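You operate a simulated robot arm through the tools that you are given. There is no shell and no other tool. Be economical: measure what you need, move in short steps, check, and stop when the job is done.

The job below is to be done with a simulated robot arm. You get a single attempt, and the scene is never put back.

TASK
Take the grey carton that says "unions" from the top of the brown bench and leave it on the clear patch before the tubs. Fetch the short black bolt and stand it on top of the green roll. Take the teal pad and put it on the clear patch behind the deep crate. Take the yellow can and put it on the brass plate. Put the pipe spool that says "10" from the top of the black table on top of the red reel and the pipe spool labelled "40" on the top of the side table. Fetch the purple pad and set it on the top of the red stand. Any order will do. Set down upright: grey carton, short black bolt, yellow can.

Only the result counts: the job must be done as asked and must still hold three seconds after the hand-in. Knocking over, shifting, dropping, spilling or breaking anything else fails it.

THE ROBOT
A 7-joint arm with a fingered hand on a trunk, on a base that drives. Base frame: it is fixed to the floor where the robot stands at the start and does not move with it; the origin is under the middle of the robot, x ahead of it, y to its left, z up; the surface under the hand at the start is at about z = 800. Units: mm, degrees, N and s.
With the tool pointing down near the work surface it reaches from about 320 to 720 mm from the robot's upright axis, wherever it stands. Its first joint turns from -166.0 to 166.0 degrees. Places, roughly: brass plate (12x12x1 cm) [-500, 7400, 900]; clear patch before the tubs (26x18 cm) [-2060, -1540, 500]; clear patch behind the deep crate [-3200, -1300, 500]; green roll (9x9x4 cm) [700, 700, 800]; grey carton [500, 250, 750]; pipe spool [2250, 4000, 750]; purple pad (4x6x3 cm) [700, 3900, 800]; red reel (10x10x6 cm) [2300, 3700, 800]; short black bolt (3x3x5 cm) [1000, 500, 800]; teal pad (6x6x5 cm) [500, -600, 800]; top of the red stand [-1000, 5700, 800]; top of the side table [1800, 6300, 600]; yellow can [-2250, 3500, 500]. Payload 4 kg.
The tool frame sits at the grasp point between the pads (the TCP): z along the fingers, y along the line on which they close. The tips reach 26 mm beyond it. Largest opening 148 mm; the body of the gripper starts 73 mm behind the TCP. The gripper is a hand of 3 fingers: y runs from the thumb to the fingers, the wrist lies at [0, 0, -239] in the tool frame, and closing takes about 1.5 s.
Orientation is that of the tool frame in the base frame, as a unit quaternion [x, y, z, w]. With the fingers straight down and closing along the base's y, the tool's x points along the base's -x, its y along +y and its z along -z.

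THE INTERFACE
- The arm moves only by the tool play_rows. Its argument "steps" is one flat list of numbers, 6 for each row, row after row: the turn, a rotation vector about the base's x, y, z in degrees, then the shift along the base's x, y, z in mm. In form: [ax, ay, az, x, y, z, ax, ay, az, x, y, z, ...]. A call has 1 to 10 rows; each row is the pose to reach, as a shift and turn from the pose commanded when the call began. "jaw" is the finger opening in mm, from 0 to 148, set as the call begins (left out, the last holds). Each row takes 0.2 s and may step no farther than 50 mm and 8.6 degrees from the row before; otherwise, or with a gripper value out of range, the whole call is refused. Where a pose cannot be reached the arm comes as near as it can. A force on the tool above 40 N (or 10 N above the force at the start of the call, whichever is more), or a blocked arm, ends the call early, and 0.2 s more pass. The fingers move at their own pace (about 72 mm/s each) and stop on an object; they squeeze with about 25 N. The grip force told is the motor's: it shows also when the fingers shut on nothing. Time passes only in rows, and 0.2 s behind the last, so rows that repeat a pose let the fingers close. It gives the time, the measured TCP pose, the force on the tool (base axes), the opening and the grip force at its end, in the units of the frame above (readings bear some noise), with the torque about the TCP (base axes, N m) and any sound that the robot's microphone picked up, and new pictures: "views" is both (left out), scene, wrist or none.
- Cameras (640 x 400 px; columns grow to the right, rows downward): "scene" is now at [19.6, 133.6, 1554.7]; the picture's right is [-0.22, -0.98, 0.00], its down [-0.70, 0.16, -0.70] and it looks along [0.68, -0.15, -0.72] (base axes); focal length 255 px, centre (320, 200). "wrist" rides on the gripper at [68, -39, -90] in the tool frame; the picture's right is [0.50, 0.87, 0.00], its down [-0.66, 0.38, -0.65] and it looks along [-0.57, 0.33, 0.76] (tool axes); focal length 222 px, centre (320, 200). There is no depth. A picture from a camera that has moved, and an enlarged one, comes with that camera's place and axes in the base frame and with its lens.
- move_column(by): slides the trunk up (or, below 0, down) by that many mm; the arm and the scene camera ride with it, the base frame stays. It gives what a move gives, with no picture.
- base_move(legs): drives the robot by 1 to 6 legs, each [ahead, left, turn to the left] in mm, mm and degrees, along the robot's own axes; the way and the turn of a leg run together, so that a leg with both is an arc; at most 1500 mm and 180 degrees a leg. The arm and the cameras ride along, it lands a little off, and it stops where it bumps. It gives what a move gives, and a new picture of the scene camera.
- curl_fingers(finger1, finger2, thumb_bend): sets how far each is bent, from 0 (flat) to 100 (curled in); at 30 the hand is open as for a grip, at 70 the pads meet at the TCP. One left out holds its place. A second passes; each finger stops where it meets its share of the squeeze, and holds until it gets a number again. A gripper value or a shape takes the hand back. It gives what a move gives, with no picture; readings hold the bend of each and the force on the fingers (four entries, about 0 where the hand has none), thumb and palm.
- hand_shape(shape): the hand has 3 fingers and takes this shape, open, in about a second: jaw (thumb against the fingers, like two jaws); tri (thumb and two fingers); tip (a fingertip pinch); poke (one finger out to press); point (the index stretched); flat (the hand flat); cup (the hand cupped); fist (a fist). The gripper value then closes the fingers along that shape, each until it touches; the sizes above hold for jaw. It gives what a move gives, with no picture.
- pan_tilt(pan, tilt): turns the head with the scene camera to pan (to the left, within 155 degrees either way) and tilt (down, from -29 to 69), counted from straight ahead of the robot. It gives what a move gives, and a new picture of the scene camera.
- zoom(camera, box): a new picture of the part [left, top, right, bottom] of that camera's present view, enlarged. The clock stands still meanwhile.
- finish_job(): hands the job in; it is judged then, once.

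Go step by step. Nothing tells you exact positions but the pictures and the camera data: compare them with the known pose of the tool, close in by small moves and look again before you grip or let go. The budget is 207 turns and 260 pictures, counting those below and the enlarged ones. Unless the task says otherwise, let go and move clear before handing in, and close with one line.

The tools are called after "Emit:" as name(argument=value, ...) on one line, values as JSON. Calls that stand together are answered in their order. play_rows: Moves the arm, as the interface text tells. Its arguments: {"type":"object","properties":{"steps":{"type":"array"},"jaw":{"type":"number"},"views":{"type":"string","enum":["both","scene","wrist","none"]}},"required":["steps"]} The other tools are called the same way: move_column (by) slides the trunk up or down; hand_shape (shape) gives the hand a shape; curl_fingers (finger1, finger2, thumb_bend) moves the fingers one by one; base_move (legs) drives the base; pan_tilt (pan, tilt) turns the head that bears the scene camera; zoom (camera, box) takes an enlarged picture of a part of a camera's view; finish_job () hands the job in.

At the start:

```text
t: 0.0
ee_pos: [425.2, 101.7, 1106.9]
tool_rot: [0.0, 1.0, -0.001, 0.001]
force: [0.4, -0.7, 0.0]
moment: [0.01, 0.0, -0.02]
finger_gap: 147.9
gripper_force: 0.1
shape: jaw
bend: [30.0, 30.0, 30.0]
finger forces: [0.0, 0.1, 0.1, 0.0, 0.1, 0.0]
trunk travel left (down, up): [-525.0, 65.0]
robot x, y, heading: [0.3, -1.5, -0.0]
head pan, tilt: [-12.7, 45.8]
```

scene: 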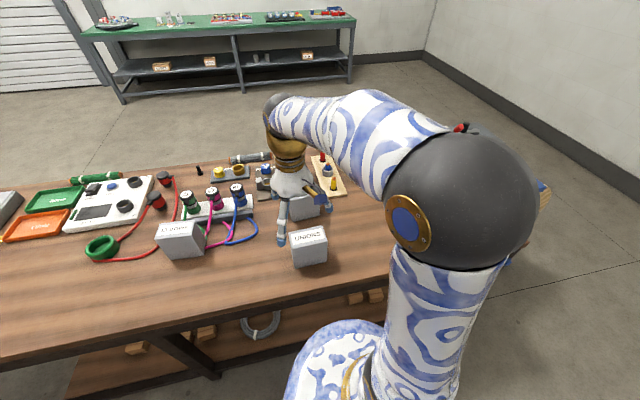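
wrist: 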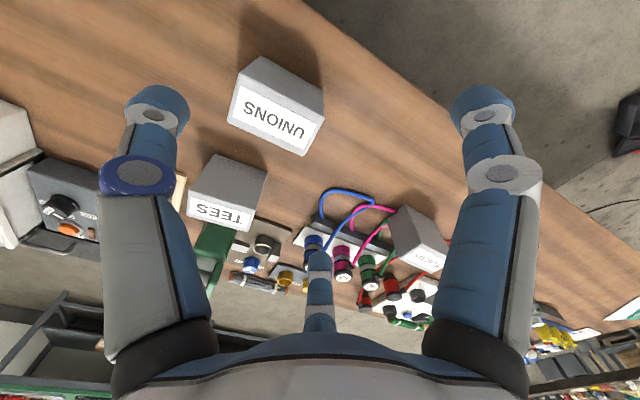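

The bench with the cartons, rolls and bolt is ahead of the robot. I'll enlarge the views to find the items before moving.

Emit:
zoom(camera="scene", box=[0, 120, 280, 295])

Emit:
zoom(camera="scene", box=[140, 130, 360, 270])

Emit:
pan_tilt(pan=-60, tilt=40)

Emit:
pan_tilt(pan=45, tilt=35)

```text
2.29 times, centred on (140, 208) of scene
camera zoom: at [19.6, 133.6, 1554.7], right [-0.22, -0.98, 0.0], down [-0.7, 0.16, -0.7], along [0.68, -0.15, -0.72], focal length 583 px, centre (731, 183)
```

zoom: 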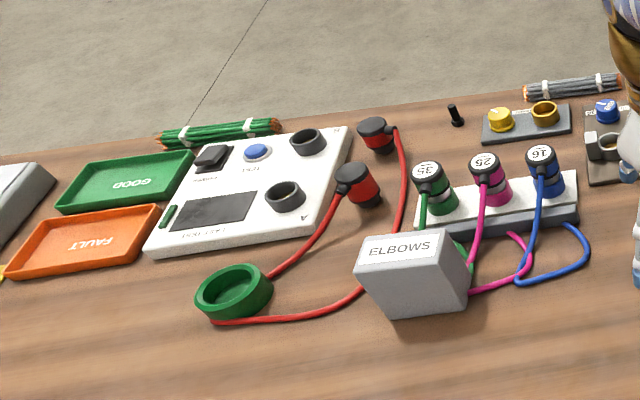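

```text
2.86 times, centred on (250, 200) of scene
camera zoom: at [19.6, 133.6, 1554.7], right [-0.22, -0.98, 0.0], down [-0.7, 0.16, -0.7], along [0.68, -0.15, -0.72], focal length 729 px, centre (520, 200)
```

zoom: 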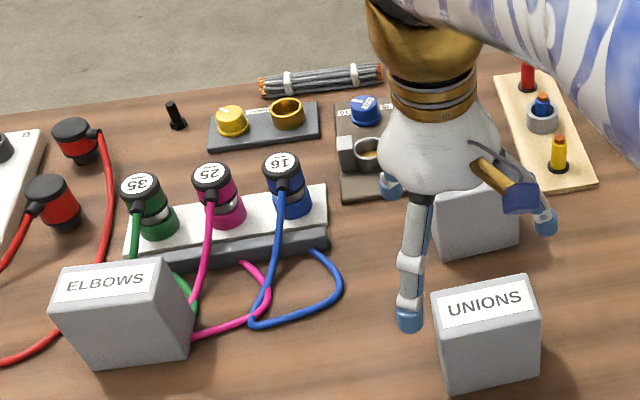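

```text
t: 1.1
ee_pos: [426.2, 101.9, 1106.2]
tool_rot: [0.0, 1.0, 0.0, -0.001]
force: [1.0, -0.3, -0.1]
moment: [-0.03, 0.01, 0.02]
finger_gap: 147.9
gripper_force: 0.1
shape: jaw
bend: [30.0, 30.0, 30.0]
finger forces: [0.0, 0.1, 0.0, 0.0, 0.0, 0.0]
trunk travel left (down, up): [-525.0, 65.0]
robot x, y, heading: [0.8, 1.2, 0.1]
head pan, tilt: [-60.0, 40.0]
camera scene: at [-16.6, 77.8, 1563.1], right [-0.87, -0.5, 0.0], down [-0.32, 0.56, -0.77], along [0.38, -0.66, -0.64], focal length 255 px, centre (320, 200)
```

scene: 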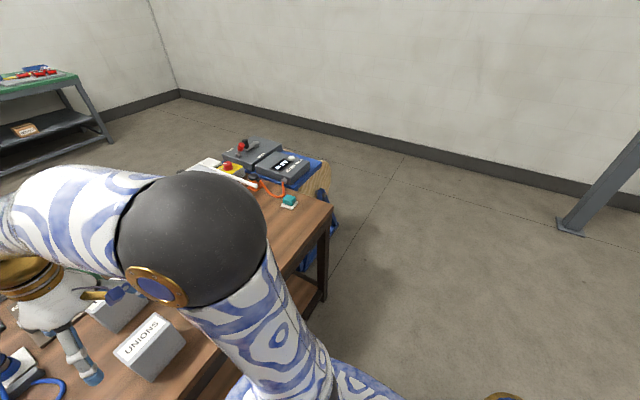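

```text
t: 3.0
ee_pos: [426.2, 102.0, 1106.3]
tool_rot: [0.001, 1.0, 0.0, 0.0]
force: [-0.2, -0.2, 0.0]
moment: [0.02, 0.03, 0.0]
finger_gap: 147.8
gripper_force: 0.0
shape: jaw
bend: [30.0, 30.0, 30.0]
finger forces: [0.0, 0.0, 0.1, 0.0, 0.0, 0.0]
trunk travel left (down, up): [-525.0, 65.0]
robot x, y, heading: [-0.6, 4.0, -0.2]
head pan, tilt: [45.0, 35.0]
camera scene: at [3.2, 213.6, 1570.7], right [0.71, -0.71, 0.0], down [-0.41, -0.41, -0.82], along [0.58, 0.58, -0.57], focal length 255 px, centre (320, 200)
```

scene: 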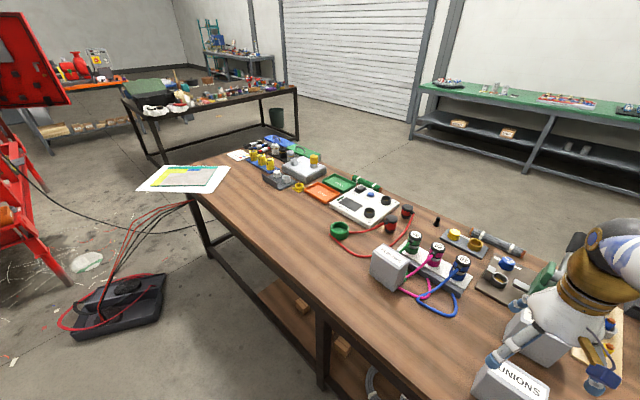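

The grey "unions" carton sits at about x 488, y 64, with its top near z 894. The bolt is close to the bench's far edge, and the green ring is the roll. I'll start with the carton and move above it.

Emit:
play_rows(steps=[0, 0, 0, 31, -19, 0, 0, 0, 0, 62, -38, 0, 0, 0, 0, 62, -38, -40, 0, 0, 0, 62, -38, -80, 0, 0, 0, 62, -38, -80], jaw=148)

Emit:
pan_tilt(pan=-12, tilt=55)

```text
t: 4.2
ee_pos: [486.3, 64.0, 1025.1]
tool_rot: [0.0, 1.0, 0.0, 0.0]
force: [0.1, 1.0, 0.3]
moment: [-0.01, 0.02, -0.01]
finger_gap: 147.8
gripper_force: 0.1
shape: jaw
bend: [30.0, 30.0, 30.0]
finger forces: [0.0, 0.1, 0.1, 0.1, 0.0, 0.0]
trunk travel left (down, up): [-525.0, 65.0]
robot x, y, heading: [0.3, -0.5, 0.2]
head pan, tilt: [45.0, 35.0]
camera scene: at [3.3, 213.6, 1570.7], right [0.71, -0.71, 0.0], down [-0.41, -0.41, -0.82], along [0.58, 0.58, -0.57], focal length 255 px, centre (320, 200)
camera wrist: at [419.9, 26.8, 1114.1], right [-0.5, 0.87, 0.0], down [0.66, 0.38, 0.65], along [0.57, 0.33, -0.76], focal length 222 px, centre (320, 200)
```

scene: 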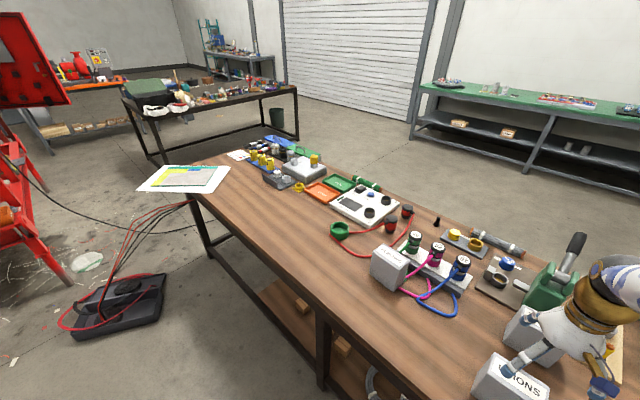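
wrist: 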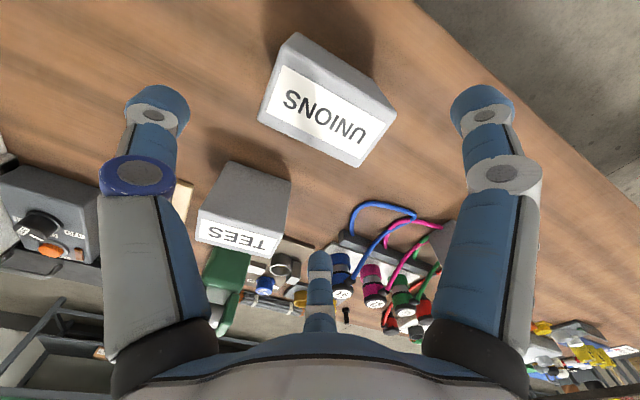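

```text
t: 5.4
ee_pos: [486.7, 64.4, 1024.1]
tool_rot: [0.0, 1.0, 0.001, 0.0]
force: [0.4, 0.8, 0.1]
moment: [-0.04, 0.02, 0.01]
finger_gap: 148.0
gripper_force: 0.1
shape: jaw
bend: [30.0, 30.0, 30.0]
finger forces: [0.0, 0.0, 0.0, 0.1, 0.1, 0.1]
trunk travel left (down, up): [-525.0, 65.0]
robot x, y, heading: [3.6, -3.2, -0.4]
head pan, tilt: [-12.0, 55.0]
camera scene: at [11.4, 136.4, 1542.4], right [-0.21, -0.98, 0.0], down [-0.8, 0.17, -0.57], along [0.56, -0.12, -0.82], focal length 255 px, centre (320, 200)
```

scene: 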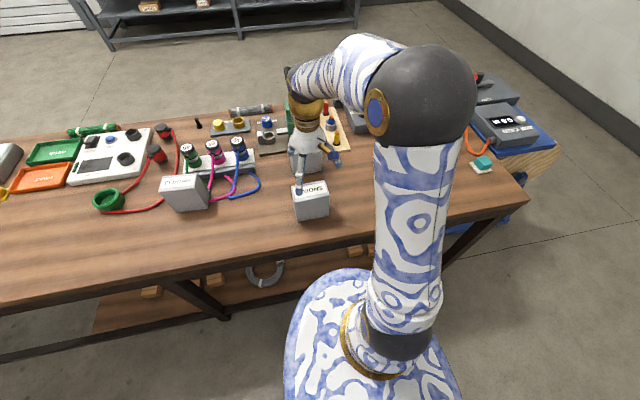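

The carton top spans about x 465–525 and y 8–122, squared to the bench. I'll lower until the fingertips are just above its top and check.

Emit:
play_rows(steps=[0, 0, 0, 6, 1, -45, 0, 0, 0, 6, 1, -90, 0, 0, 0, 6, 1, -97])

Emit:
zoom(camera="scene", box=[240, 120, 400, 240])

```text
t: 6.2
ee_pos: [495.4, 66.0, 929.6]
tool_rot: [0.0, 1.0, 0.0, 0.001]
force: [0.1, 0.4, -0.5]
moment: [0.03, -0.02, -0.02]
finger_gap: 147.9
gripper_force: 0.1
shape: jaw
bend: [30.0, 30.0, 30.0]
finger forces: [0.0, 0.0, 0.0, 0.0, 0.0, 0.0]
trunk travel left (down, up): [-525.0, 65.0]
robot x, y, heading: [0.9, -2.1, 0.1]
head pan, tilt: [-12.0, 55.0]
camera scene: at [11.5, 136.4, 1542.4], right [-0.21, -0.98, 0.0], down [-0.8, 0.17, -0.57], along [0.56, -0.12, -0.82], focal length 255 px, centre (320, 200)
camera wrist: at [428.7, 28.1, 1018.8], right [-0.5, 0.87, 0.0], down [0.65, 0.38, 0.65], along [0.57, 0.33, -0.76], focal length 222 px, centre (320, 200)
```

scene: 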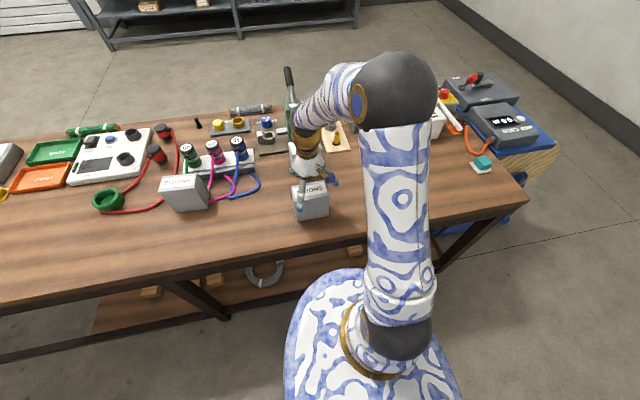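
wrist: 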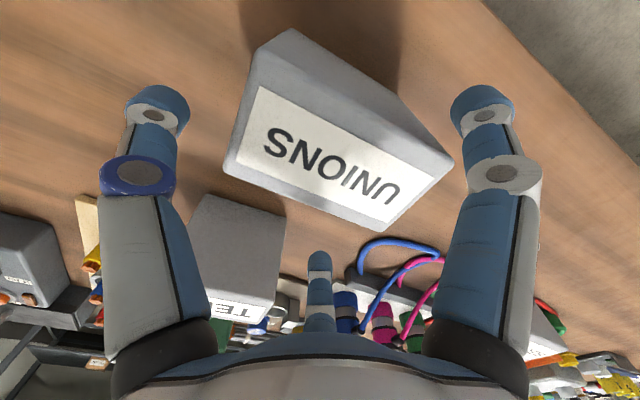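

```text
3.33 times, centred on (320, 180) of scene
camera zoom: at [11.5, 136.4, 1542.4], right [-0.21, -0.98, 0.0], down [-0.8, 0.17, -0.57], along [0.56, -0.12, -0.82], focal length 850 px, centre (320, 267)
```

zoom: 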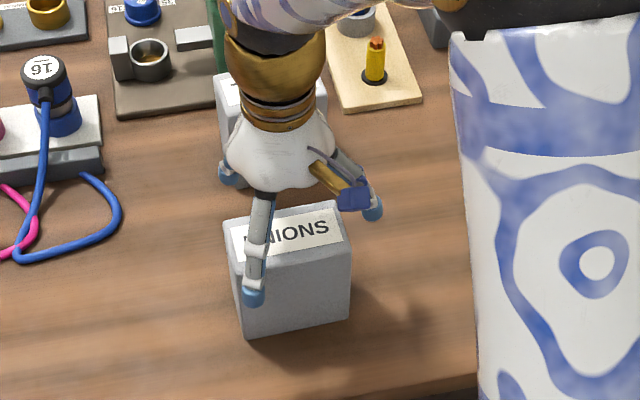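

The three fingers appear spread at 120° rather than as two jaws. I'll lift a little and test how they close in free air.

Emit:
play_rows(steps=[0, 0, 0, 0, 0, 45, 0, 0, 0, 0, 0, 60, 0, 0, 0, 0, 0, 60, 0, 0, 0, 0, 0, 60, 0, 0, 0, 0, 0, 60, 0, 0, 0, 0, 0, 60], jaw=60, views="wrist")

Emit:
zoom(camera="scene", box=[240, 120, 400, 240])

```text
t: 7.6
ee_pos: [494.3, 65.8, 988.9]
tool_rot: [0.0, 1.0, 0.0, 0.0]
force: [0.0, 0.7, -0.5]
moment: [-0.02, 0.01, 0.03]
finger_gap: 60.3
gripper_force: 0.1
shape: jaw
bend: [77.0, 77.0, 70.0]
finger forces: [0.0, 0.1, 0.1, 0.0, 0.1, 0.0]
trunk travel left (down, up): [-525.0, 65.0]
robot x, y, heading: [1.5, 0.2, 0.4]
head pan, tilt: [-12.0, 55.0]
camera wrist: at [427.3, 26.9, 1078.8], right [-0.5, 0.87, 0.0], down [0.66, 0.38, 0.65], along [0.57, 0.33, -0.76], focal length 222 px, centre (320, 200)
```

wrist: 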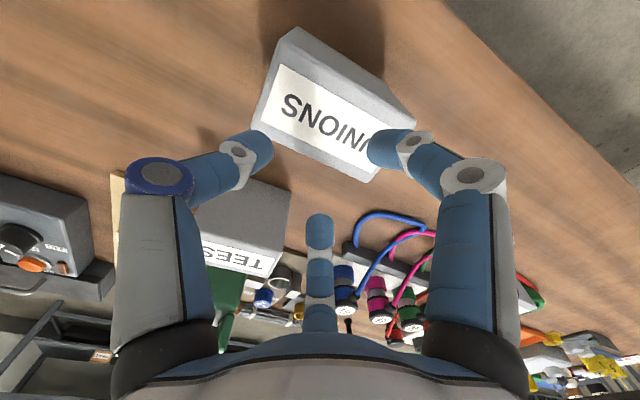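

```text
3.33 times, centred on (320, 180) of scene
camera zoom: at [11.4, 136.4, 1542.4], right [-0.21, -0.98, 0.0], down [-0.8, 0.17, -0.57], along [0.56, -0.12, -0.82], focal length 850 px, centre (320, 267)
```

zoom: 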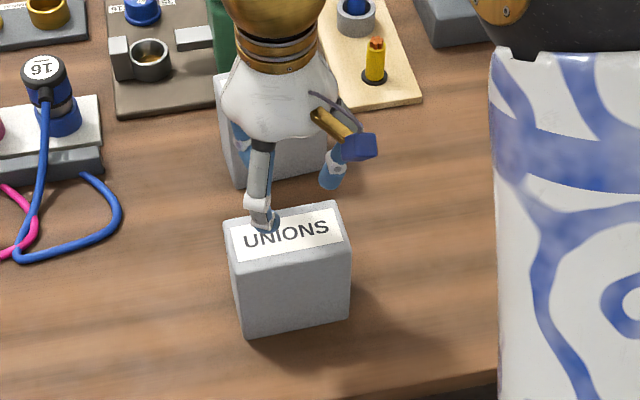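

The hand closes like a three-jaw chuck. I'll check whether setting the shape changes the finger layout.

Emit:
hand_shape(shape="jaw")

Emit:
zoom(camera="wrist", box=[0, 0, 640, 400])

Emit:
hand_shape(shape="tri")

Emit:
zoom(camera="wrist", box=[0, 0, 640, 400])

Emit:
hand_shape(shape="tip")

Emit:
zoom(camera="wrist", box=[0, 0, 640, 400])

```text
t: 8.5
ee_pos: [494.3, 65.3, 988.7]
tool_rot: [0.0, 1.0, -0.001, 0.0]
force: [-0.2, 0.1, 0.2]
moment: [0.01, -0.02, -0.04]
finger_gap: 147.9
gripper_force: 0.0
shape: jaw
bend: [30.0, 30.0, 30.0]
finger forces: [0.0, 0.0, 0.1, 0.0, 0.1, 0.1]
trunk travel left (down, up): [-525.0, 65.0]
robot x, y, heading: [-4.5, -0.7, 0.1]
head pan, tilt: [-12.0, 55.0]
```

```text
1.00 times, centred on (320, 200) of wrist (not enlarged: the box is as wide or as high as the picture)
camera zoom: at [427.3, 26.9, 1078.8], right [-0.5, 0.87, 0.0], down [0.66, 0.38, 0.65], along [0.57, 0.33, -0.76], focal length 222 px, centre (320, 200)
```

zoom: 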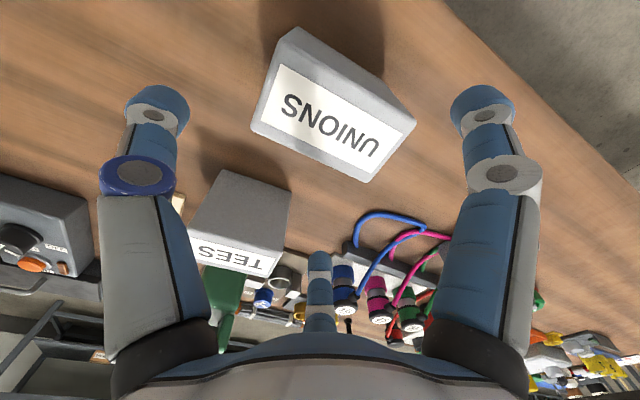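

```text
t: 9.4
ee_pos: [493.6, 65.1, 989.1]
tool_rot: [0.0, 1.0, 0.0, 0.0]
force: [0.0, -0.2, 0.1]
moment: [0.05, 0.0, -0.01]
finger_gap: 148.0
gripper_force: 0.2
shape: tri
bend: [30.0, 30.0, 30.0]
finger forces: [0.0, 0.1, 0.0, 0.0, 0.0, 0.1]
trunk travel left (down, up): [-525.0, 65.0]
robot x, y, heading: [-2.6, -1.3, -0.2]
head pan, tilt: [-12.0, 55.0]
```

```text
1.00 times, centred on (320, 200) of wrist (not enlarged: the box is as wide or as high as the picture)
camera zoom: at [427.3, 26.9, 1078.8], right [-0.5, 0.87, 0.0], down [0.66, 0.38, 0.65], along [0.57, 0.33, -0.76], focal length 222 px, centre (320, 200)
```

zoom: 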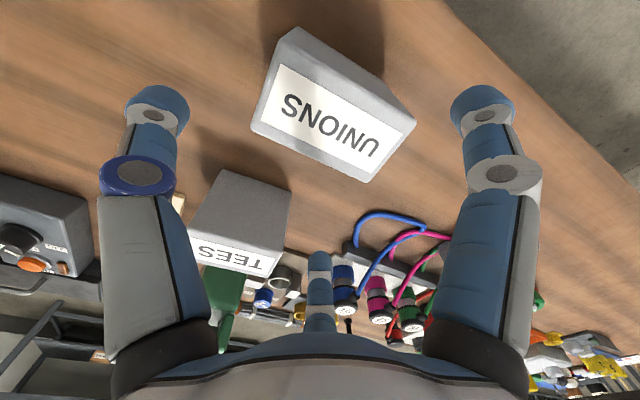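

```text
t: 10.3
ee_pos: [493.0, 65.5, 988.1]
tool_rot: [0.0, 1.0, 0.0, 0.0]
force: [-0.7, 0.4, 0.1]
moment: [0.0, -0.02, 0.0]
finger_gap: 148.1
gripper_force: 0.3
shape: tip
bend: [30.0, 30.0, 30.0]
finger forces: [0.0, 0.0, 0.1, 0.0, 0.0, 0.0]
trunk travel left (down, up): [-525.0, 65.0]
robot x, y, heading: [-1.2, -2.1, 0.1]
head pan, tilt: [-12.0, 55.0]
```

```text
1.00 times, centred on (320, 200) of wrist (not enlarged: the box is as wide or as high as the picture)
camera zoom: at [427.3, 26.9, 1078.8], right [-0.5, 0.87, 0.0], down [0.66, 0.38, 0.65], along [0.57, 0.33, -0.76], focal length 222 px, centre (320, 200)
```

zoom: 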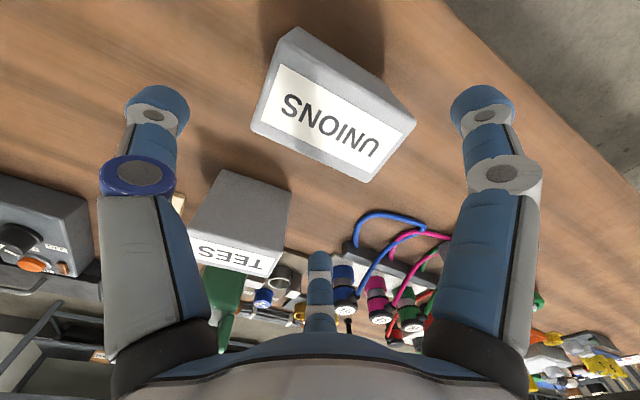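

All shapes keep the same 120° layout, so I'll put the carton's narrow side (x) between the thumb and the two fingers. That means turning the hand 90°, with the thumb on the far side.

Emit:
hand_shape(shape="jaw")

Emit:
play_rows(steps=[0, 0, 8.5, 0, 0, 0, 0, 0, 17, 0, 0, 0, 0, 0, 25.5, 0, 0, 0, 0, 0, 34, 0, 0, 0, 0, 0, 42.5, 0, 0, 0, 0, 0, 51, 0, 0, 0, 0, 0, 59.5, 0, 0, 0, 0, 0, 68, -8, 0, 0, 0, 0, 76.5, -16, 0, 0, 0, 0, 85, -24, 0, 0], views="none")

Emit:
play_rows(steps=[0, 0, 5, 0, 0, 0, 0, 0, 5, 0, 0, -40, 0, 0, 5, 0, 0, -50], views="wrist")

Emit:
zoom(camera="scene", box=[240, 120, 400, 240])

```text
t: 11.2
ee_pos: [493.9, 65.0, 989.6]
tool_rot: [0.001, 1.0, 0.0, -0.001]
force: [-0.3, 0.1, 0.1]
moment: [0.02, -0.04, -0.01]
finger_gap: 148.1
gripper_force: 0.1
shape: jaw
bend: [30.0, 30.0, 30.0]
finger forces: [0.1, 0.1, 0.1, 0.0, 0.1, 0.0]
trunk travel left (down, up): [-525.0, 65.0]
robot x, y, heading: [-0.7, 2.5, 0.2]
head pan, tilt: [-12.0, 55.0]
```

```text
t: 13.4
ee_pos: [470.0, 64.6, 989.6]
tool_rot: [-0.677, 0.736, 0.0, 0.0]
force: [-0.3, 0.6, 0.4]
moment: [-0.01, -0.01, -0.02]
finger_gap: 148.0
gripper_force: 0.1
shape: jaw
bend: [30.0, 30.0, 30.0]
finger forces: [0.1, 0.0, 0.1, 0.0, 0.0, 0.1]
trunk travel left (down, up): [-525.0, 65.0]
robot x, y, heading: [0.1, -0.7, -0.2]
head pan, tilt: [-12.0, 55.0]
```

```text
t: 14.2
ee_pos: [468.6, 66.0, 939.6]
tool_rot: [0.707, -0.707, -0.001, 0.0]
force: [0.5, 0.7, 0.2]
moment: [0.01, 0.03, -0.04]
finger_gap: 147.7
gripper_force: 0.2
shape: jaw
bend: [30.0, 30.0, 30.0]
finger forces: [0.1, 0.1, 0.0, 0.1, 0.1, 0.0]
trunk travel left (down, up): [-525.0, 65.0]
robot x, y, heading: [-0.3, -2.1, -0.1]
head pan, tilt: [-12.0, 55.0]
camera wrist: at [509.2, -1.5, 1028.8], right [-0.87, -0.5, 0.0], down [-0.38, 0.65, 0.65], along [-0.33, 0.57, -0.76], focal length 222 px, centre (320, 200)
```

wrist: 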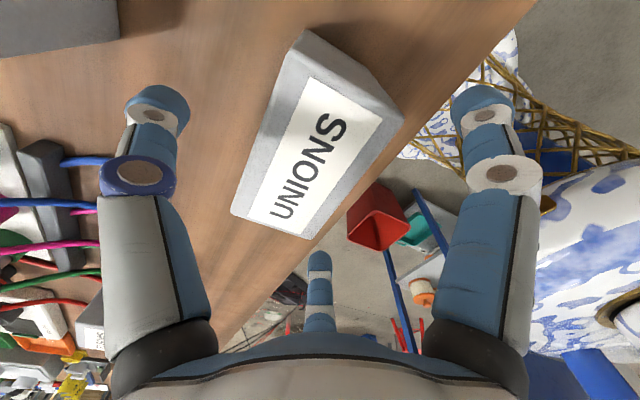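

```text
3.33 times, centred on (320, 180) of scene
camera zoom: at [11.6, 136.3, 1542.4], right [-0.21, -0.98, 0.0], down [-0.8, 0.17, -0.57], along [0.56, -0.12, -0.82], focal length 850 px, centre (320, 267)
```

zoom: 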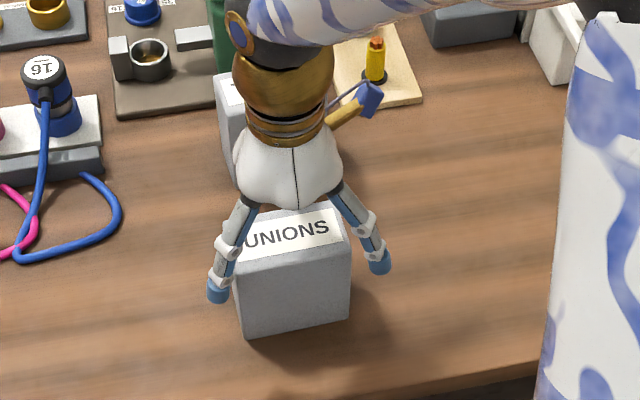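

The fingertips straddle the carton, with the fingers on the robot side and the thumb on the far side. I'll descend and close.

Emit:
play_rows(steps=[0, 0, 0, 0, 0, -40, 0, 0, 0, 0, 0, -80, 0, 0, 0, 0, 0, -84], views="none")

Emit:
play_rows(steps=[0, 0, 0, 0, 0, 0, 0, 0, 0, 0, 0, 0, 0, 0, 0, 0, 0, 0, 0, 0, 0, 0, 0, 0, 0, 0, 0, 0, 0, 0, 0, 0, 0, 0, 0, 0, 0, 0, 0, 0, 0, 0, 0, 0, 0, 0, 0, 0], jaw=20, views="wrist")

Emit:
zoom(camera="scene", box=[240, 120, 400, 240])

```text
t: 14.9
ee_pos: [471.0, 64.5, 863.7]
tool_rot: [-0.707, 0.707, -0.003, 0.003]
force: [-8.5, -1.2, 23.7]
moment: [0.11, -0.7, 0.03]
finger_gap: 147.7
gripper_force: 0.0
shape: jaw
bend: [28.0, 28.0, 30.0]
finger forces: [9.5, 10.9, 0.1, 0.1, 14.6, 0.0]
trunk travel left (down, up): [-525.0, 65.0]
robot x, y, heading: [2.3, -1.1, -0.1]
head pan, tilt: [-12.0, 55.0]
stopped in row 3: the force on the tool passed its limit at 54 N (the readings are from after the stop); the commanded pose is now the measured one
```

```text
t: 15.8
ee_pos: [471.0, 65.9, 864.5]
tool_rot: [-0.706, 0.708, -0.003, 0.003]
force: [-9.5, -1.3, 27.1]
moment: [0.14, -0.74, -0.05]
finger_gap: 71.4
gripper_force: 24.7
shape: jaw
bend: [80.0, 80.0, 69.0]
finger forces: [28.4, 30.3, 0.1, 0.0, 49.8, 0.0]
trunk travel left (down, up): [-525.0, 65.0]
robot x, y, heading: [2.0, 1.4, 0.0]
head pan, tilt: [-12.0, 55.0]
stopped in row 4: the force on the tool passed its limit at 40 N (the readings are from after the stop); the commanded pose is now the measured one
camera wrist: at [509.2, -1.9, 955.4], right [-0.87, -0.5, -0.01], down [-0.39, 0.66, 0.65], along [-0.32, 0.57, -0.76], focal length 222 px, centre (320, 200)
```

wrist: 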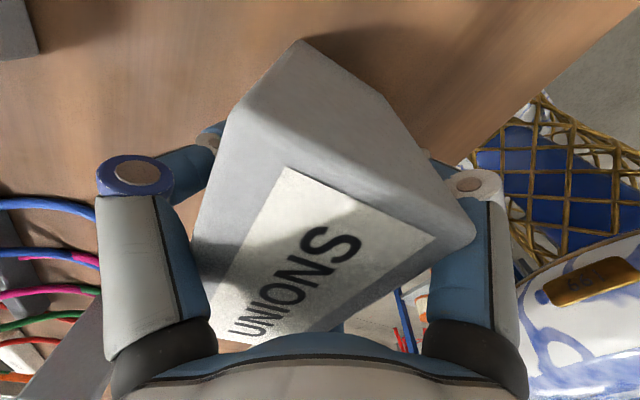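

```text
3.33 times, centred on (320, 180) of scene
camera zoom: at [7.8, 135.8, 1542.3], right [-0.21, -0.98, 0.0], down [-0.8, 0.17, -0.58], along [0.56, -0.12, -0.82], focal length 850 px, centre (320, 267)
```

zoom: 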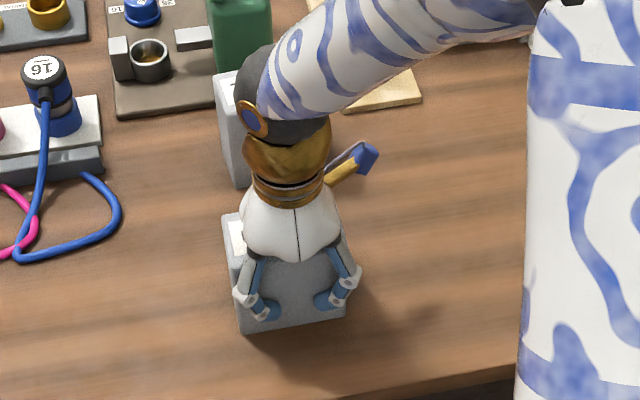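

The grip holds at about 25 N. I'll lift slowly and check.

Emit:
play_rows(steps=[0, 0, 0, 0, 0, 3, 0, 0, 0, 0, 0, 10, 0, 0, 0, 0, 0, 25, 0, 0, 0, 0, 0, 50, 0, 0, 0, 0, 0, 80, 0, 0, 0, 0, 0, 80], views="wrist")

Emit:
zoom(camera="scene", box=[240, 120, 400, 240])

```text
t: 17.2
ee_pos: [472.6, 64.7, 943.0]
tool_rot: [0.707, -0.707, 0.002, -0.003]
force: [0.2, -1.1, -3.3]
moment: [0.01, 0.05, 0.02]
finger_gap: 70.0
gripper_force: 25.1
shape: jaw
bend: [80.0, 80.0, 70.0]
finger forces: [23.1, 23.5, 0.1, 0.0, 45.4, 0.0]
trunk travel left (down, up): [-525.0, 65.0]
robot x, y, heading: [-2.0, -1.5, -0.1]
head pan, tilt: [-12.0, 55.0]
camera wrist: at [512.1, -2.0, 1032.9], right [-0.87, -0.5, -0.01], down [-0.38, 0.66, 0.65], along [-0.32, 0.57, -0.76], focal length 222 px, centre (320, 200)
```

wrist: 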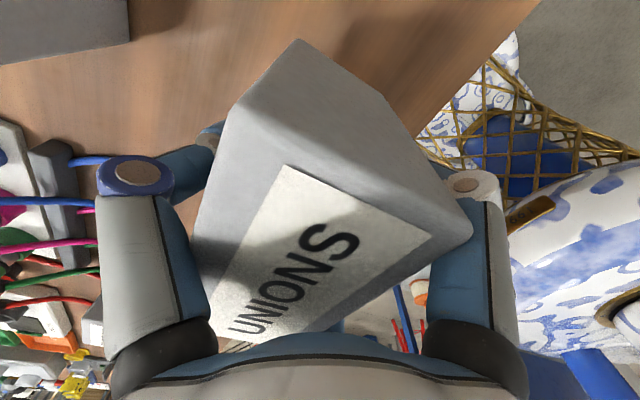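

```text
3.33 times, centred on (320, 180) of scene
camera zoom: at [11.7, 136.4, 1542.4], right [-0.21, -0.98, 0.0], down [-0.8, 0.17, -0.57], along [0.56, -0.12, -0.82], focal length 850 px, centre (320, 267)
```

zoom: 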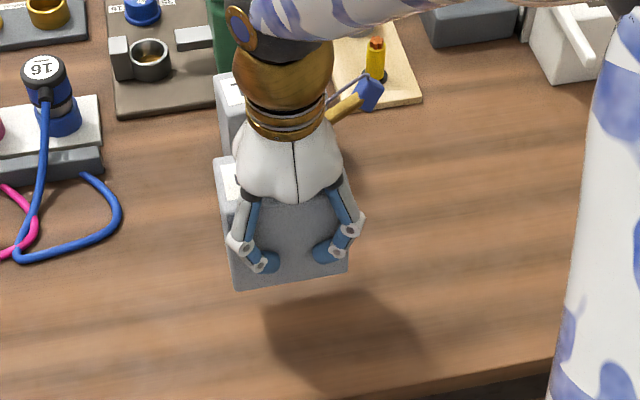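

The carton is lifted and held level. I'll raise it further and look behind to find the tubs and a route.

Emit:
play_rows(steps=[0, 0, 0, 0, 0, 45, 0, 0, 0, 0, 0, 90, 0, 0, 0, 0, 0, 135, 0, 0, 0, 0, 0, 170], views="none")

Emit:
pan_tilt(pan=-135, tilt=25)

Emit:
pan_tilt(pan=150, tilt=20)

Emit:
pan_tilt(pan=90, tilt=20)

```text
t: 18.2
ee_pos: [472.0, 67.5, 1114.1]
tool_rot: [0.708, -0.707, 0.002, -0.001]
force: [0.4, -0.8, -3.4]
moment: [0.02, 0.09, -0.01]
finger_gap: 69.9
gripper_force: 24.9
shape: jaw
bend: [80.0, 80.0, 70.0]
finger forces: [22.3, 22.6, 0.0, 0.1, 44.1, 0.1]
trunk travel left (down, up): [-525.0, 65.0]
robot x, y, heading: [1.1, 2.2, -0.1]
head pan, tilt: [-12.0, 55.0]
```

```text
t: 20.3
ee_pos: [473.3, 66.9, 1112.5]
tool_rot: [-0.707, 0.707, -0.003, 0.003]
force: [0.2, 0.3, -3.7]
moment: [-0.03, 0.04, -0.04]
finger_gap: 70.0
gripper_force: 24.9
shape: jaw
bend: [80.0, 80.0, 70.0]
finger forces: [22.3, 22.4, 0.0, 0.0, 44.0, 0.0]
trunk travel left (down, up): [-525.0, 65.0]
robot x, y, heading: [-1.4, 2.1, -0.2]
head pan, tilt: [-135.0, 25.0]
camera scene: at [-123.9, 86.2, 1586.5], right [-0.71, 0.71, 0.0], down [0.3, 0.3, -0.91], along [-0.64, -0.64, -0.42], focal length 255 px, centre (320, 200)
```

scene: 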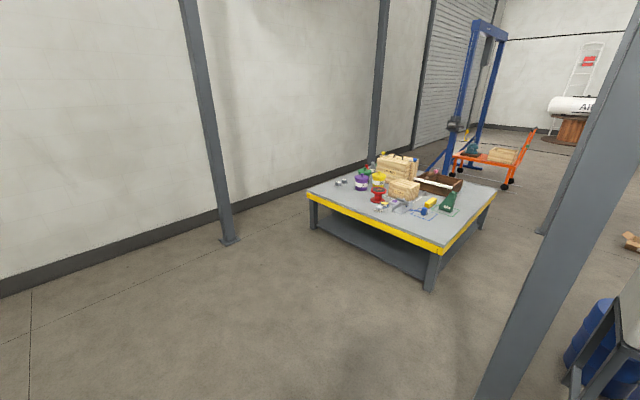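

```text
t: 24.2
ee_pos: [472.4, 66.7, 1113.7]
tool_rot: [-0.707, 0.707, -0.003, 0.003]
force: [0.3, 0.2, -4.2]
moment: [0.0, 0.05, 0.0]
finger_gap: 69.7
gripper_force: 25.4
shape: jaw
bend: [80.0, 80.0, 70.0]
finger forces: [22.1, 22.5, 0.0, 0.0, 44.0, 0.1]
trunk travel left (down, up): [-525.0, 65.0]
robot x, y, heading: [-0.2, 4.2, 0.1]
head pan, tilt: [150.0, 20.0]
camera scene: at [-139.4, 198.0, 1594.5], right [0.5, 0.87, 0.0], down [0.3, -0.17, -0.94], along [-0.81, 0.47, -0.34], focal length 255 px, centre (320, 200)
```

scene: 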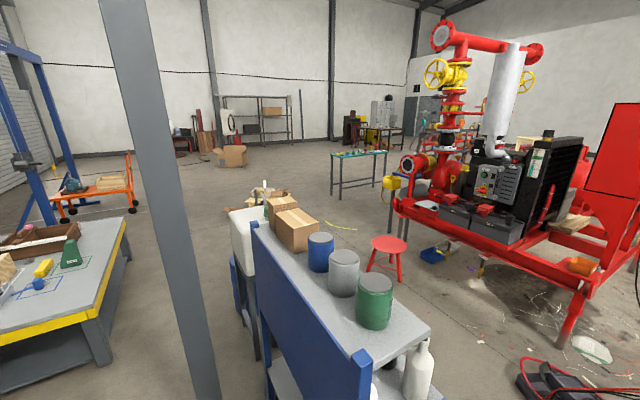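

```text
t: 25.5
ee_pos: [472.9, 67.4, 1113.1]
tool_rot: [0.707, -0.707, 0.002, -0.002]
force: [0.2, 0.1, -3.6]
moment: [0.02, 0.06, 0.0]
finger_gap: 69.9
gripper_force: 25.2
shape: jaw
bend: [80.0, 80.0, 70.0]
finger forces: [22.3, 22.5, 0.0, 0.0, 44.1, 0.0]
trunk travel left (down, up): [-525.0, 65.0]
robot x, y, heading: [-3.1, -3.4, -0.1]
head pan, tilt: [90.0, 20.0]
camera scene: at [-58.8, 244.5, 1594.5], right [1.0, 0.0, 0.0], down [0.0, -0.34, -0.94], along [0.0, 0.94, -0.34], focal length 255 px, centre (320, 200)
```

scene: 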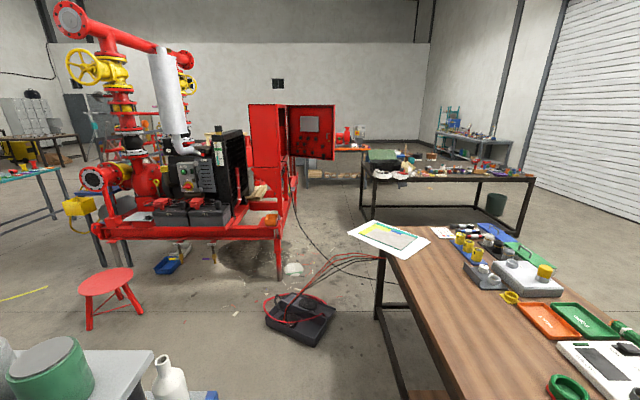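

The low grey table with the tubs and crates is behind me to the right, spanning about x −3340 to −1800 and y −1790 to −390. There is a pillar near (−900, 150). I'll back off, shift right, turn round and look.

Emit:
zoom(camera="scene", box=[340, 200, 640, 400])

Emit:
base_move(legs=[[-350, 0, 0], [0, -900, 0], [0, 0, -180]])

Emit:
pan_tilt(pan=25, tilt=25)

```text
2.00 times, centred on (490, 300) of scene
camera zoom: at [-58.8, 244.5, 1594.5], right [1.0, 0.0, 0.0], down [0.0, -0.34, -0.94], along [0.0, 0.94, -0.34], focal length 510 px, centre (-20, 0)
```

zoom: 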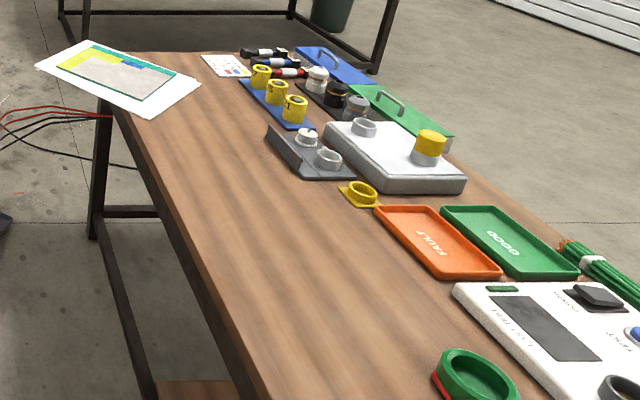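

```text
t: 39.4
ee_pos: [-827.1, -946.5, 1112.6]
tool_rot: [0.709, 0.705, -0.002, -0.003]
force: [0.0, -0.1, -3.8]
moment: [0.04, -0.03, 0.0]
finger_gap: 69.3
gripper_force: 25.5
shape: jaw
bend: [80.0, 80.0, 70.0]
finger forces: [19.6, 19.7, 0.1, 0.1, 39.4, 0.0]
trunk travel left (down, up): [-525.0, 65.0]
robot x, y, heading: [-355.1, -883.8, 179.9]
head pan, tilt: [90.0, 20.0]
camera scene: at [-293.8, -1127.5, 1594.5], right [-1.0, 0.01, 0.0], down [0.0, 0.34, -0.94], along [-0.01, -0.94, -0.34], focal length 255 px, centre (320, 200)
```

scene: 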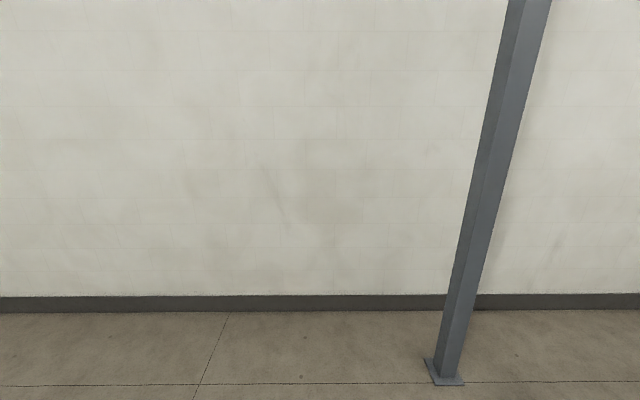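

```text
t: 40.8
ee_pos: [-826.4, -947.2, 1113.0]
tool_rot: [0.709, 0.705, -0.002, -0.002]
force: [0.6, 0.4, -4.1]
moment: [0.01, -0.06, 0.0]
finger_gap: 69.2
gripper_force: 24.9
shape: jaw
bend: [80.0, 80.0, 70.0]
finger forces: [19.6, 19.7, 0.0, 0.0, 39.5, 0.1]
trunk travel left (down, up): [-525.0, 65.0]
robot x, y, heading: [-353.0, -884.7, 179.9]
head pan, tilt: [25.0, 25.0]
camera scene: at [-376.9, -1072.9, 1586.4], right [-0.42, 0.91, 0.0], down [0.38, 0.18, -0.91], along [-0.82, -0.38, -0.42], focal length 255 px, centre (320, 200)
```

scene: 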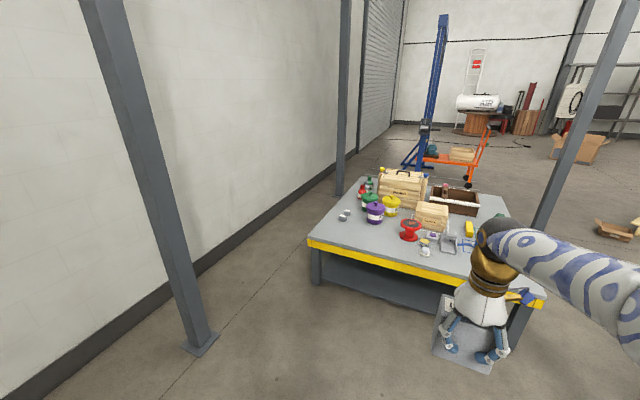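

Emit:
zoom(camera="scene", box=[300, 150, 556, 310])

```text
2.50 times, centred on (428, 230) of scene
camera zoom: at [-376.9, -1072.9, 1586.4], right [-0.42, 0.91, 0.0], down [0.38, 0.18, -0.91], along [-0.82, -0.38, -0.42], focal length 638 px, centre (50, 125)
```

zoom: 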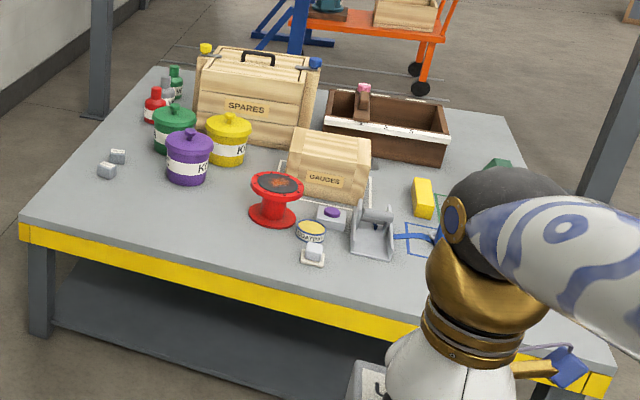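

The clear patch is the free spot in front of the purple tub, left of the red spool. I'll drive to the table edge.

Emit:
base_move(legs=[[0, 655, 0], [1070, 0, 0]])

Emit:
move_column(by=-300)

Emit:
pan_tilt(pan=20, tilt=50)

```text
t: 49.5
ee_pos: [-1878.9, -1590.3, 1112.5]
tool_rot: [0.714, 0.701, -0.002, -0.003]
force: [0.6, -0.1, -4.1]
moment: [0.0, -0.04, 0.03]
finger_gap: 69.2
gripper_force: 25.1
shape: jaw
bend: [80.0, 80.0, 70.0]
finger forces: [19.6, 19.7, 0.1, 0.1, 39.5, 0.0]
trunk travel left (down, up): [-525.0, 65.0]
robot x, y, heading: [-1403.3, -1532.9, 178.9]
head pan, tilt: [25.0, 25.0]
camera scene: at [-1432.0, -1722.1, 1586.4], right [-0.41, 0.91, 0.0], down [0.39, 0.17, -0.91], along [-0.83, -0.37, -0.42], focal length 255 px, centre (320, 200)
```

scene: 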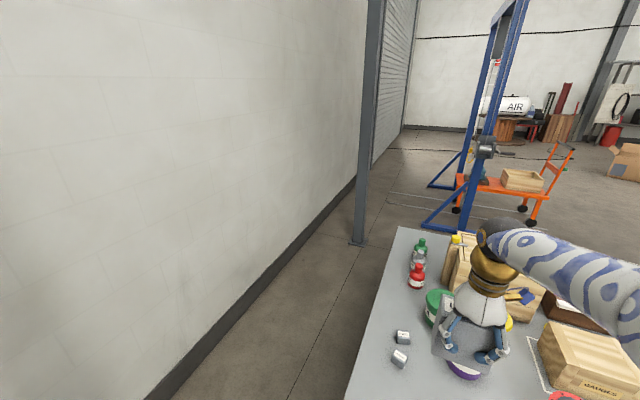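

```text
t: 52.5
ee_pos: [-1878.8, -1591.0, 813.6]
tool_rot: [0.713, 0.701, -0.002, -0.003]
force: [0.1, -0.7, -2.9]
moment: [0.03, -0.08, 0.02]
finger_gap: 69.0
gripper_force: 25.1
shape: jaw
bend: [80.0, 80.0, 70.0]
finger forces: [19.5, 19.6, 0.1, 0.1, 39.5, 0.0]
trunk travel left (down, up): [-225.0, 365.0]
robot x, y, heading: [-1405.4, -1530.0, 179.0]
head pan, tilt: [25.0, 25.0]
```

```text
t: 53.3
ee_pos: [-1878.7, -1590.7, 813.6]
tool_rot: [0.713, 0.701, -0.002, -0.003]
force: [-0.8, 0.3, -3.4]
moment: [0.01, -0.06, 0.01]
finger_gap: 69.1
gripper_force: 24.8
shape: jaw
bend: [80.0, 80.0, 70.0]
finger forces: [19.4, 19.7, 0.1, 0.0, 39.5, 0.0]
trunk travel left (down, up): [-225.0, 365.0]
robot x, y, heading: [-1407.8, -1528.7, 178.8]
head pan, tilt: [20.0, 50.0]
camera scene: at [-1420.4, -1709.7, 1249.0], right [-0.33, 0.95, 0.0], down [0.72, 0.25, -0.64], along [-0.61, -0.21, -0.77], focal length 255 px, centre (320, 200)
```

scene: 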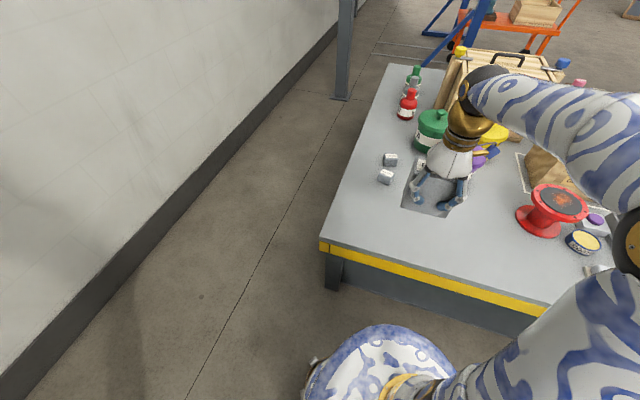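

The patch lies right in front of the tubs and is free. I'll carry the carton over it and lower most of the way.

Emit:
play_rows(steps=[0, 0, 0, -45, 15, 0, 0, 0, 0, -90, 30, 0, 0, 0, 0, -135, 45, 0, 0, 0, 0, -157, 51, -40, 0, 0, 0, -157, 51, -85, 0, 0, 0, -157, 51, -130, 0, 0, 0, -157, 51, -175, 0, 0, 0, -157, 51, -205, 0, 0, 0, -157, 51, -205])

```text
t: 55.3
ee_pos: [-2037.5, -1538.4, 609.3]
tool_rot: [0.713, 0.702, -0.002, -0.003]
force: [-0.3, 0.6, -3.3]
moment: [0.01, -0.05, -0.01]
finger_gap: 68.7
gripper_force: 24.8
shape: jaw
bend: [80.0, 80.0, 70.0]
finger forces: [19.2, 19.2, 0.0, 0.1, 39.2, 0.0]
trunk travel left (down, up): [-225.0, 365.0]
robot x, y, heading: [-1404.3, -1533.7, 178.9]
head pan, tilt: [20.0, 50.0]
camera scene: at [-1420.6, -1709.6, 1248.9], right [-0.33, 0.95, 0.0], down [0.72, 0.25, -0.64], along [-0.61, -0.21, -0.77], focal length 255 px, centre (320, 200)
camera wrist: at [-2074.6, -1470.8, 699.0], right [0.87, 0.49, 0.0], down [0.37, -0.66, 0.65], along [0.31, -0.57, -0.76], focal length 222 px, centre (320, 200)
```

scene: 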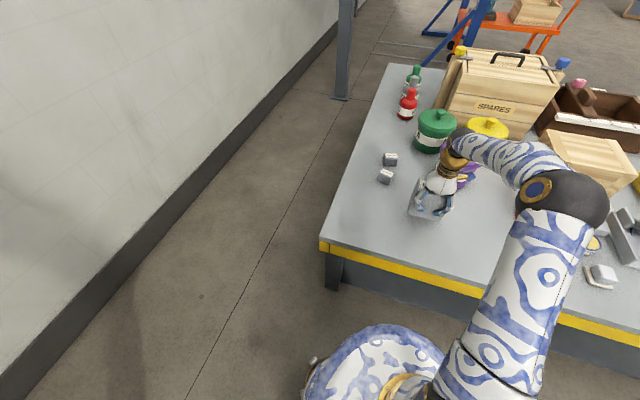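
wrist: 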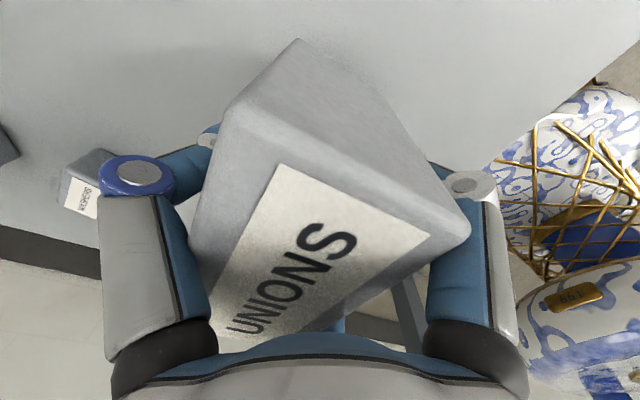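

Nothing is in the way. I'll lower in small steps until it rests on the table.

Emit:
play_rows(steps=[0, 0, 0, 0, 0, -15, 0, 0, 0, 0, 0, -30, 0, 0, 0, 0, 0, -35, 0, 0, 0, 0, 0, -38, 0, 0, 0, 0, 0, -40], views="none")

Emit:
zoom(camera="scene", box=[350, 110, 510, 250])

```text
t: 56.5
ee_pos: [-2036.7, -1540.1, 567.2]
tool_rot: [0.713, 0.701, -0.003, -0.003]
force: [0.2, 0.2, -3.7]
moment: [0.02, -0.05, -0.02]
finger_gap: 68.5
gripper_force: 25.1
shape: jaw
bend: [80.0, 80.0, 70.0]
finger forces: [19.1, 19.3, 0.1, 0.0, 39.0, 0.0]
trunk travel left (down, up): [-225.0, 365.0]
robot x, y, heading: [-1405.4, -1535.3, 179.1]
head pan, tilt: [20.0, 50.0]
```

```text
2.86 times, centred on (430, 180) of scene
camera zoom: at [-1420.6, -1709.6, 1248.9], right [-0.33, 0.95, 0.0], down [0.72, 0.25, -0.64], along [-0.61, -0.21, -0.77], focal length 729 px, centre (6, 257)
```

zoom: 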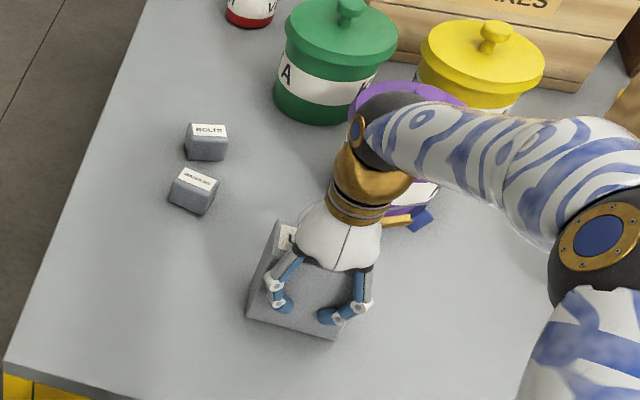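

Emit:
play_rows(steps=[0, 0, 0, 0, 0, -3, 0, 0, 0, 0, 0, -6, 0, 0, 0, 0, 0, -9, 0, 0, 0, 0, 0, -12, 0, 0, 0, 0, 0, -14], views="none")

```text
t: 57.5
ee_pos: [-2038.4, -1539.6, 565.2]
tool_rot: [0.713, 0.701, -0.006, -0.007]
force: [7.7, 0.0, 24.2]
moment: [-0.12, 0.33, 0.05]
finger_gap: 68.2
gripper_force: 24.7
shape: jaw
bend: [80.0, 80.0, 70.0]
finger forces: [23.6, 24.4, 0.0, 0.0, 42.3, 0.0]
trunk travel left (down, up): [-225.0, 365.0]
robot x, y, heading: [-1404.0, -1531.0, 179.2]
head pan, tilt: [20.0, 50.0]
stopped in row 4: the force on the tool passed its limit at 44 N (the readings are from after the stop); the commanded pose is now the measured one
```

The carton rests on the table. I'll ease the pressure and open.

Emit:
play_rows(steps=[0, 0, 0, 0, 0, 2, 0, 0, 0, 0, 0, 2], views="none")

Emit:
play_rows(steps=[0, 0, 0, 0, 0, 0, 0, 0, 0, 0, 0, 0, 0, 0, 0, 0, 0, 0, 0, 0, 0, 0, 0, 0, 0, 0, 0, 0, 0, 0, 0, 0, 0, 0, 0, 0], jaw=148, views="wrist")

```text
t: 58.1
ee_pos: [-2038.5, -1539.5, 564.1]
tool_rot: [0.713, 0.701, -0.006, -0.006]
force: [4.4, 0.9, 21.2]
moment: [-0.08, 0.43, -0.01]
finger_gap: 68.3
gripper_force: 25.3
shape: jaw
bend: [80.0, 80.0, 70.0]
finger forces: [22.4, 23.1, 0.0, 0.1, 43.2, 0.0]
trunk travel left (down, up): [-225.0, 365.0]
robot x, y, heading: [-1404.6, -1532.5, 179.0]
head pan, tilt: [20.0, 50.0]
```

```text
t: 59.5
ee_pos: [-2037.3, -1541.5, 564.6]
tool_rot: [0.713, 0.701, -0.006, -0.005]
force: [0.6, 0.2, 16.4]
moment: [-0.01, 0.76, 0.01]
finger_gap: 147.7
gripper_force: 0.0
shape: jaw
bend: [30.0, 30.0, 30.0]
finger forces: [4.5, 4.9, 0.1, 0.1, 15.3, 0.0]
trunk travel left (down, up): [-225.0, 365.0]
robot x, y, heading: [-1402.6, -1532.3, 179.4]
head pan, tilt: [20.0, 50.0]
camera wrist: at [-2073.0, -1471.2, 655.0], right [0.87, 0.48, -0.01], down [0.38, -0.66, 0.65], along [0.31, -0.57, -0.76], focal length 222 px, centre (320, 200)
```

wrist: 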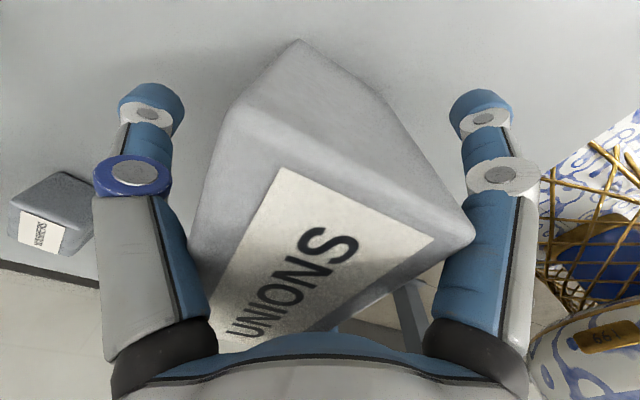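

Released and standing. I'll go straight up and verify.

Emit:
play_rows(steps=[0, 0, 0, 0, 0, 5, 0, 0, 0, 0, 0, 40, 0, 0, 0, 0, 0, 85, 0, 0, 0, 0, 0, 130, 0, 0, 0, 0, 0, 175, 0, 0, 0, 45, 0, 220], views="wrist")

Emit:
zoom(camera="scene", box=[320, 50, 640, 250])

```text
refused: row 6 steps farther than a row can; nothing moved
```

```text
2.00 times, centred on (480, 150) of scene
camera zoom: at [-1418.7, -1709.5, 1249.0], right [-0.33, 0.95, 0.0], down [0.72, 0.25, -0.64], along [-0.61, -0.21, -0.77], focal length 510 px, centre (0, 300)
```

zoom: 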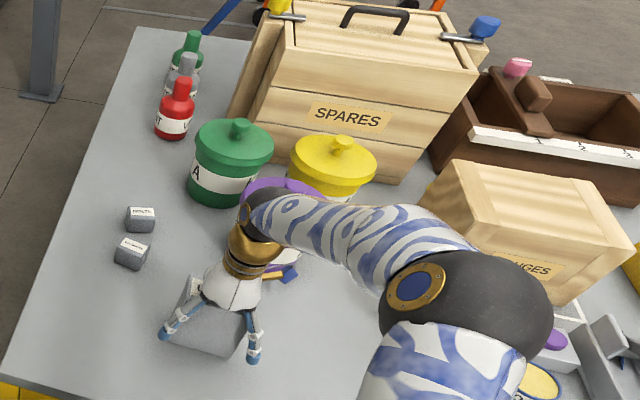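

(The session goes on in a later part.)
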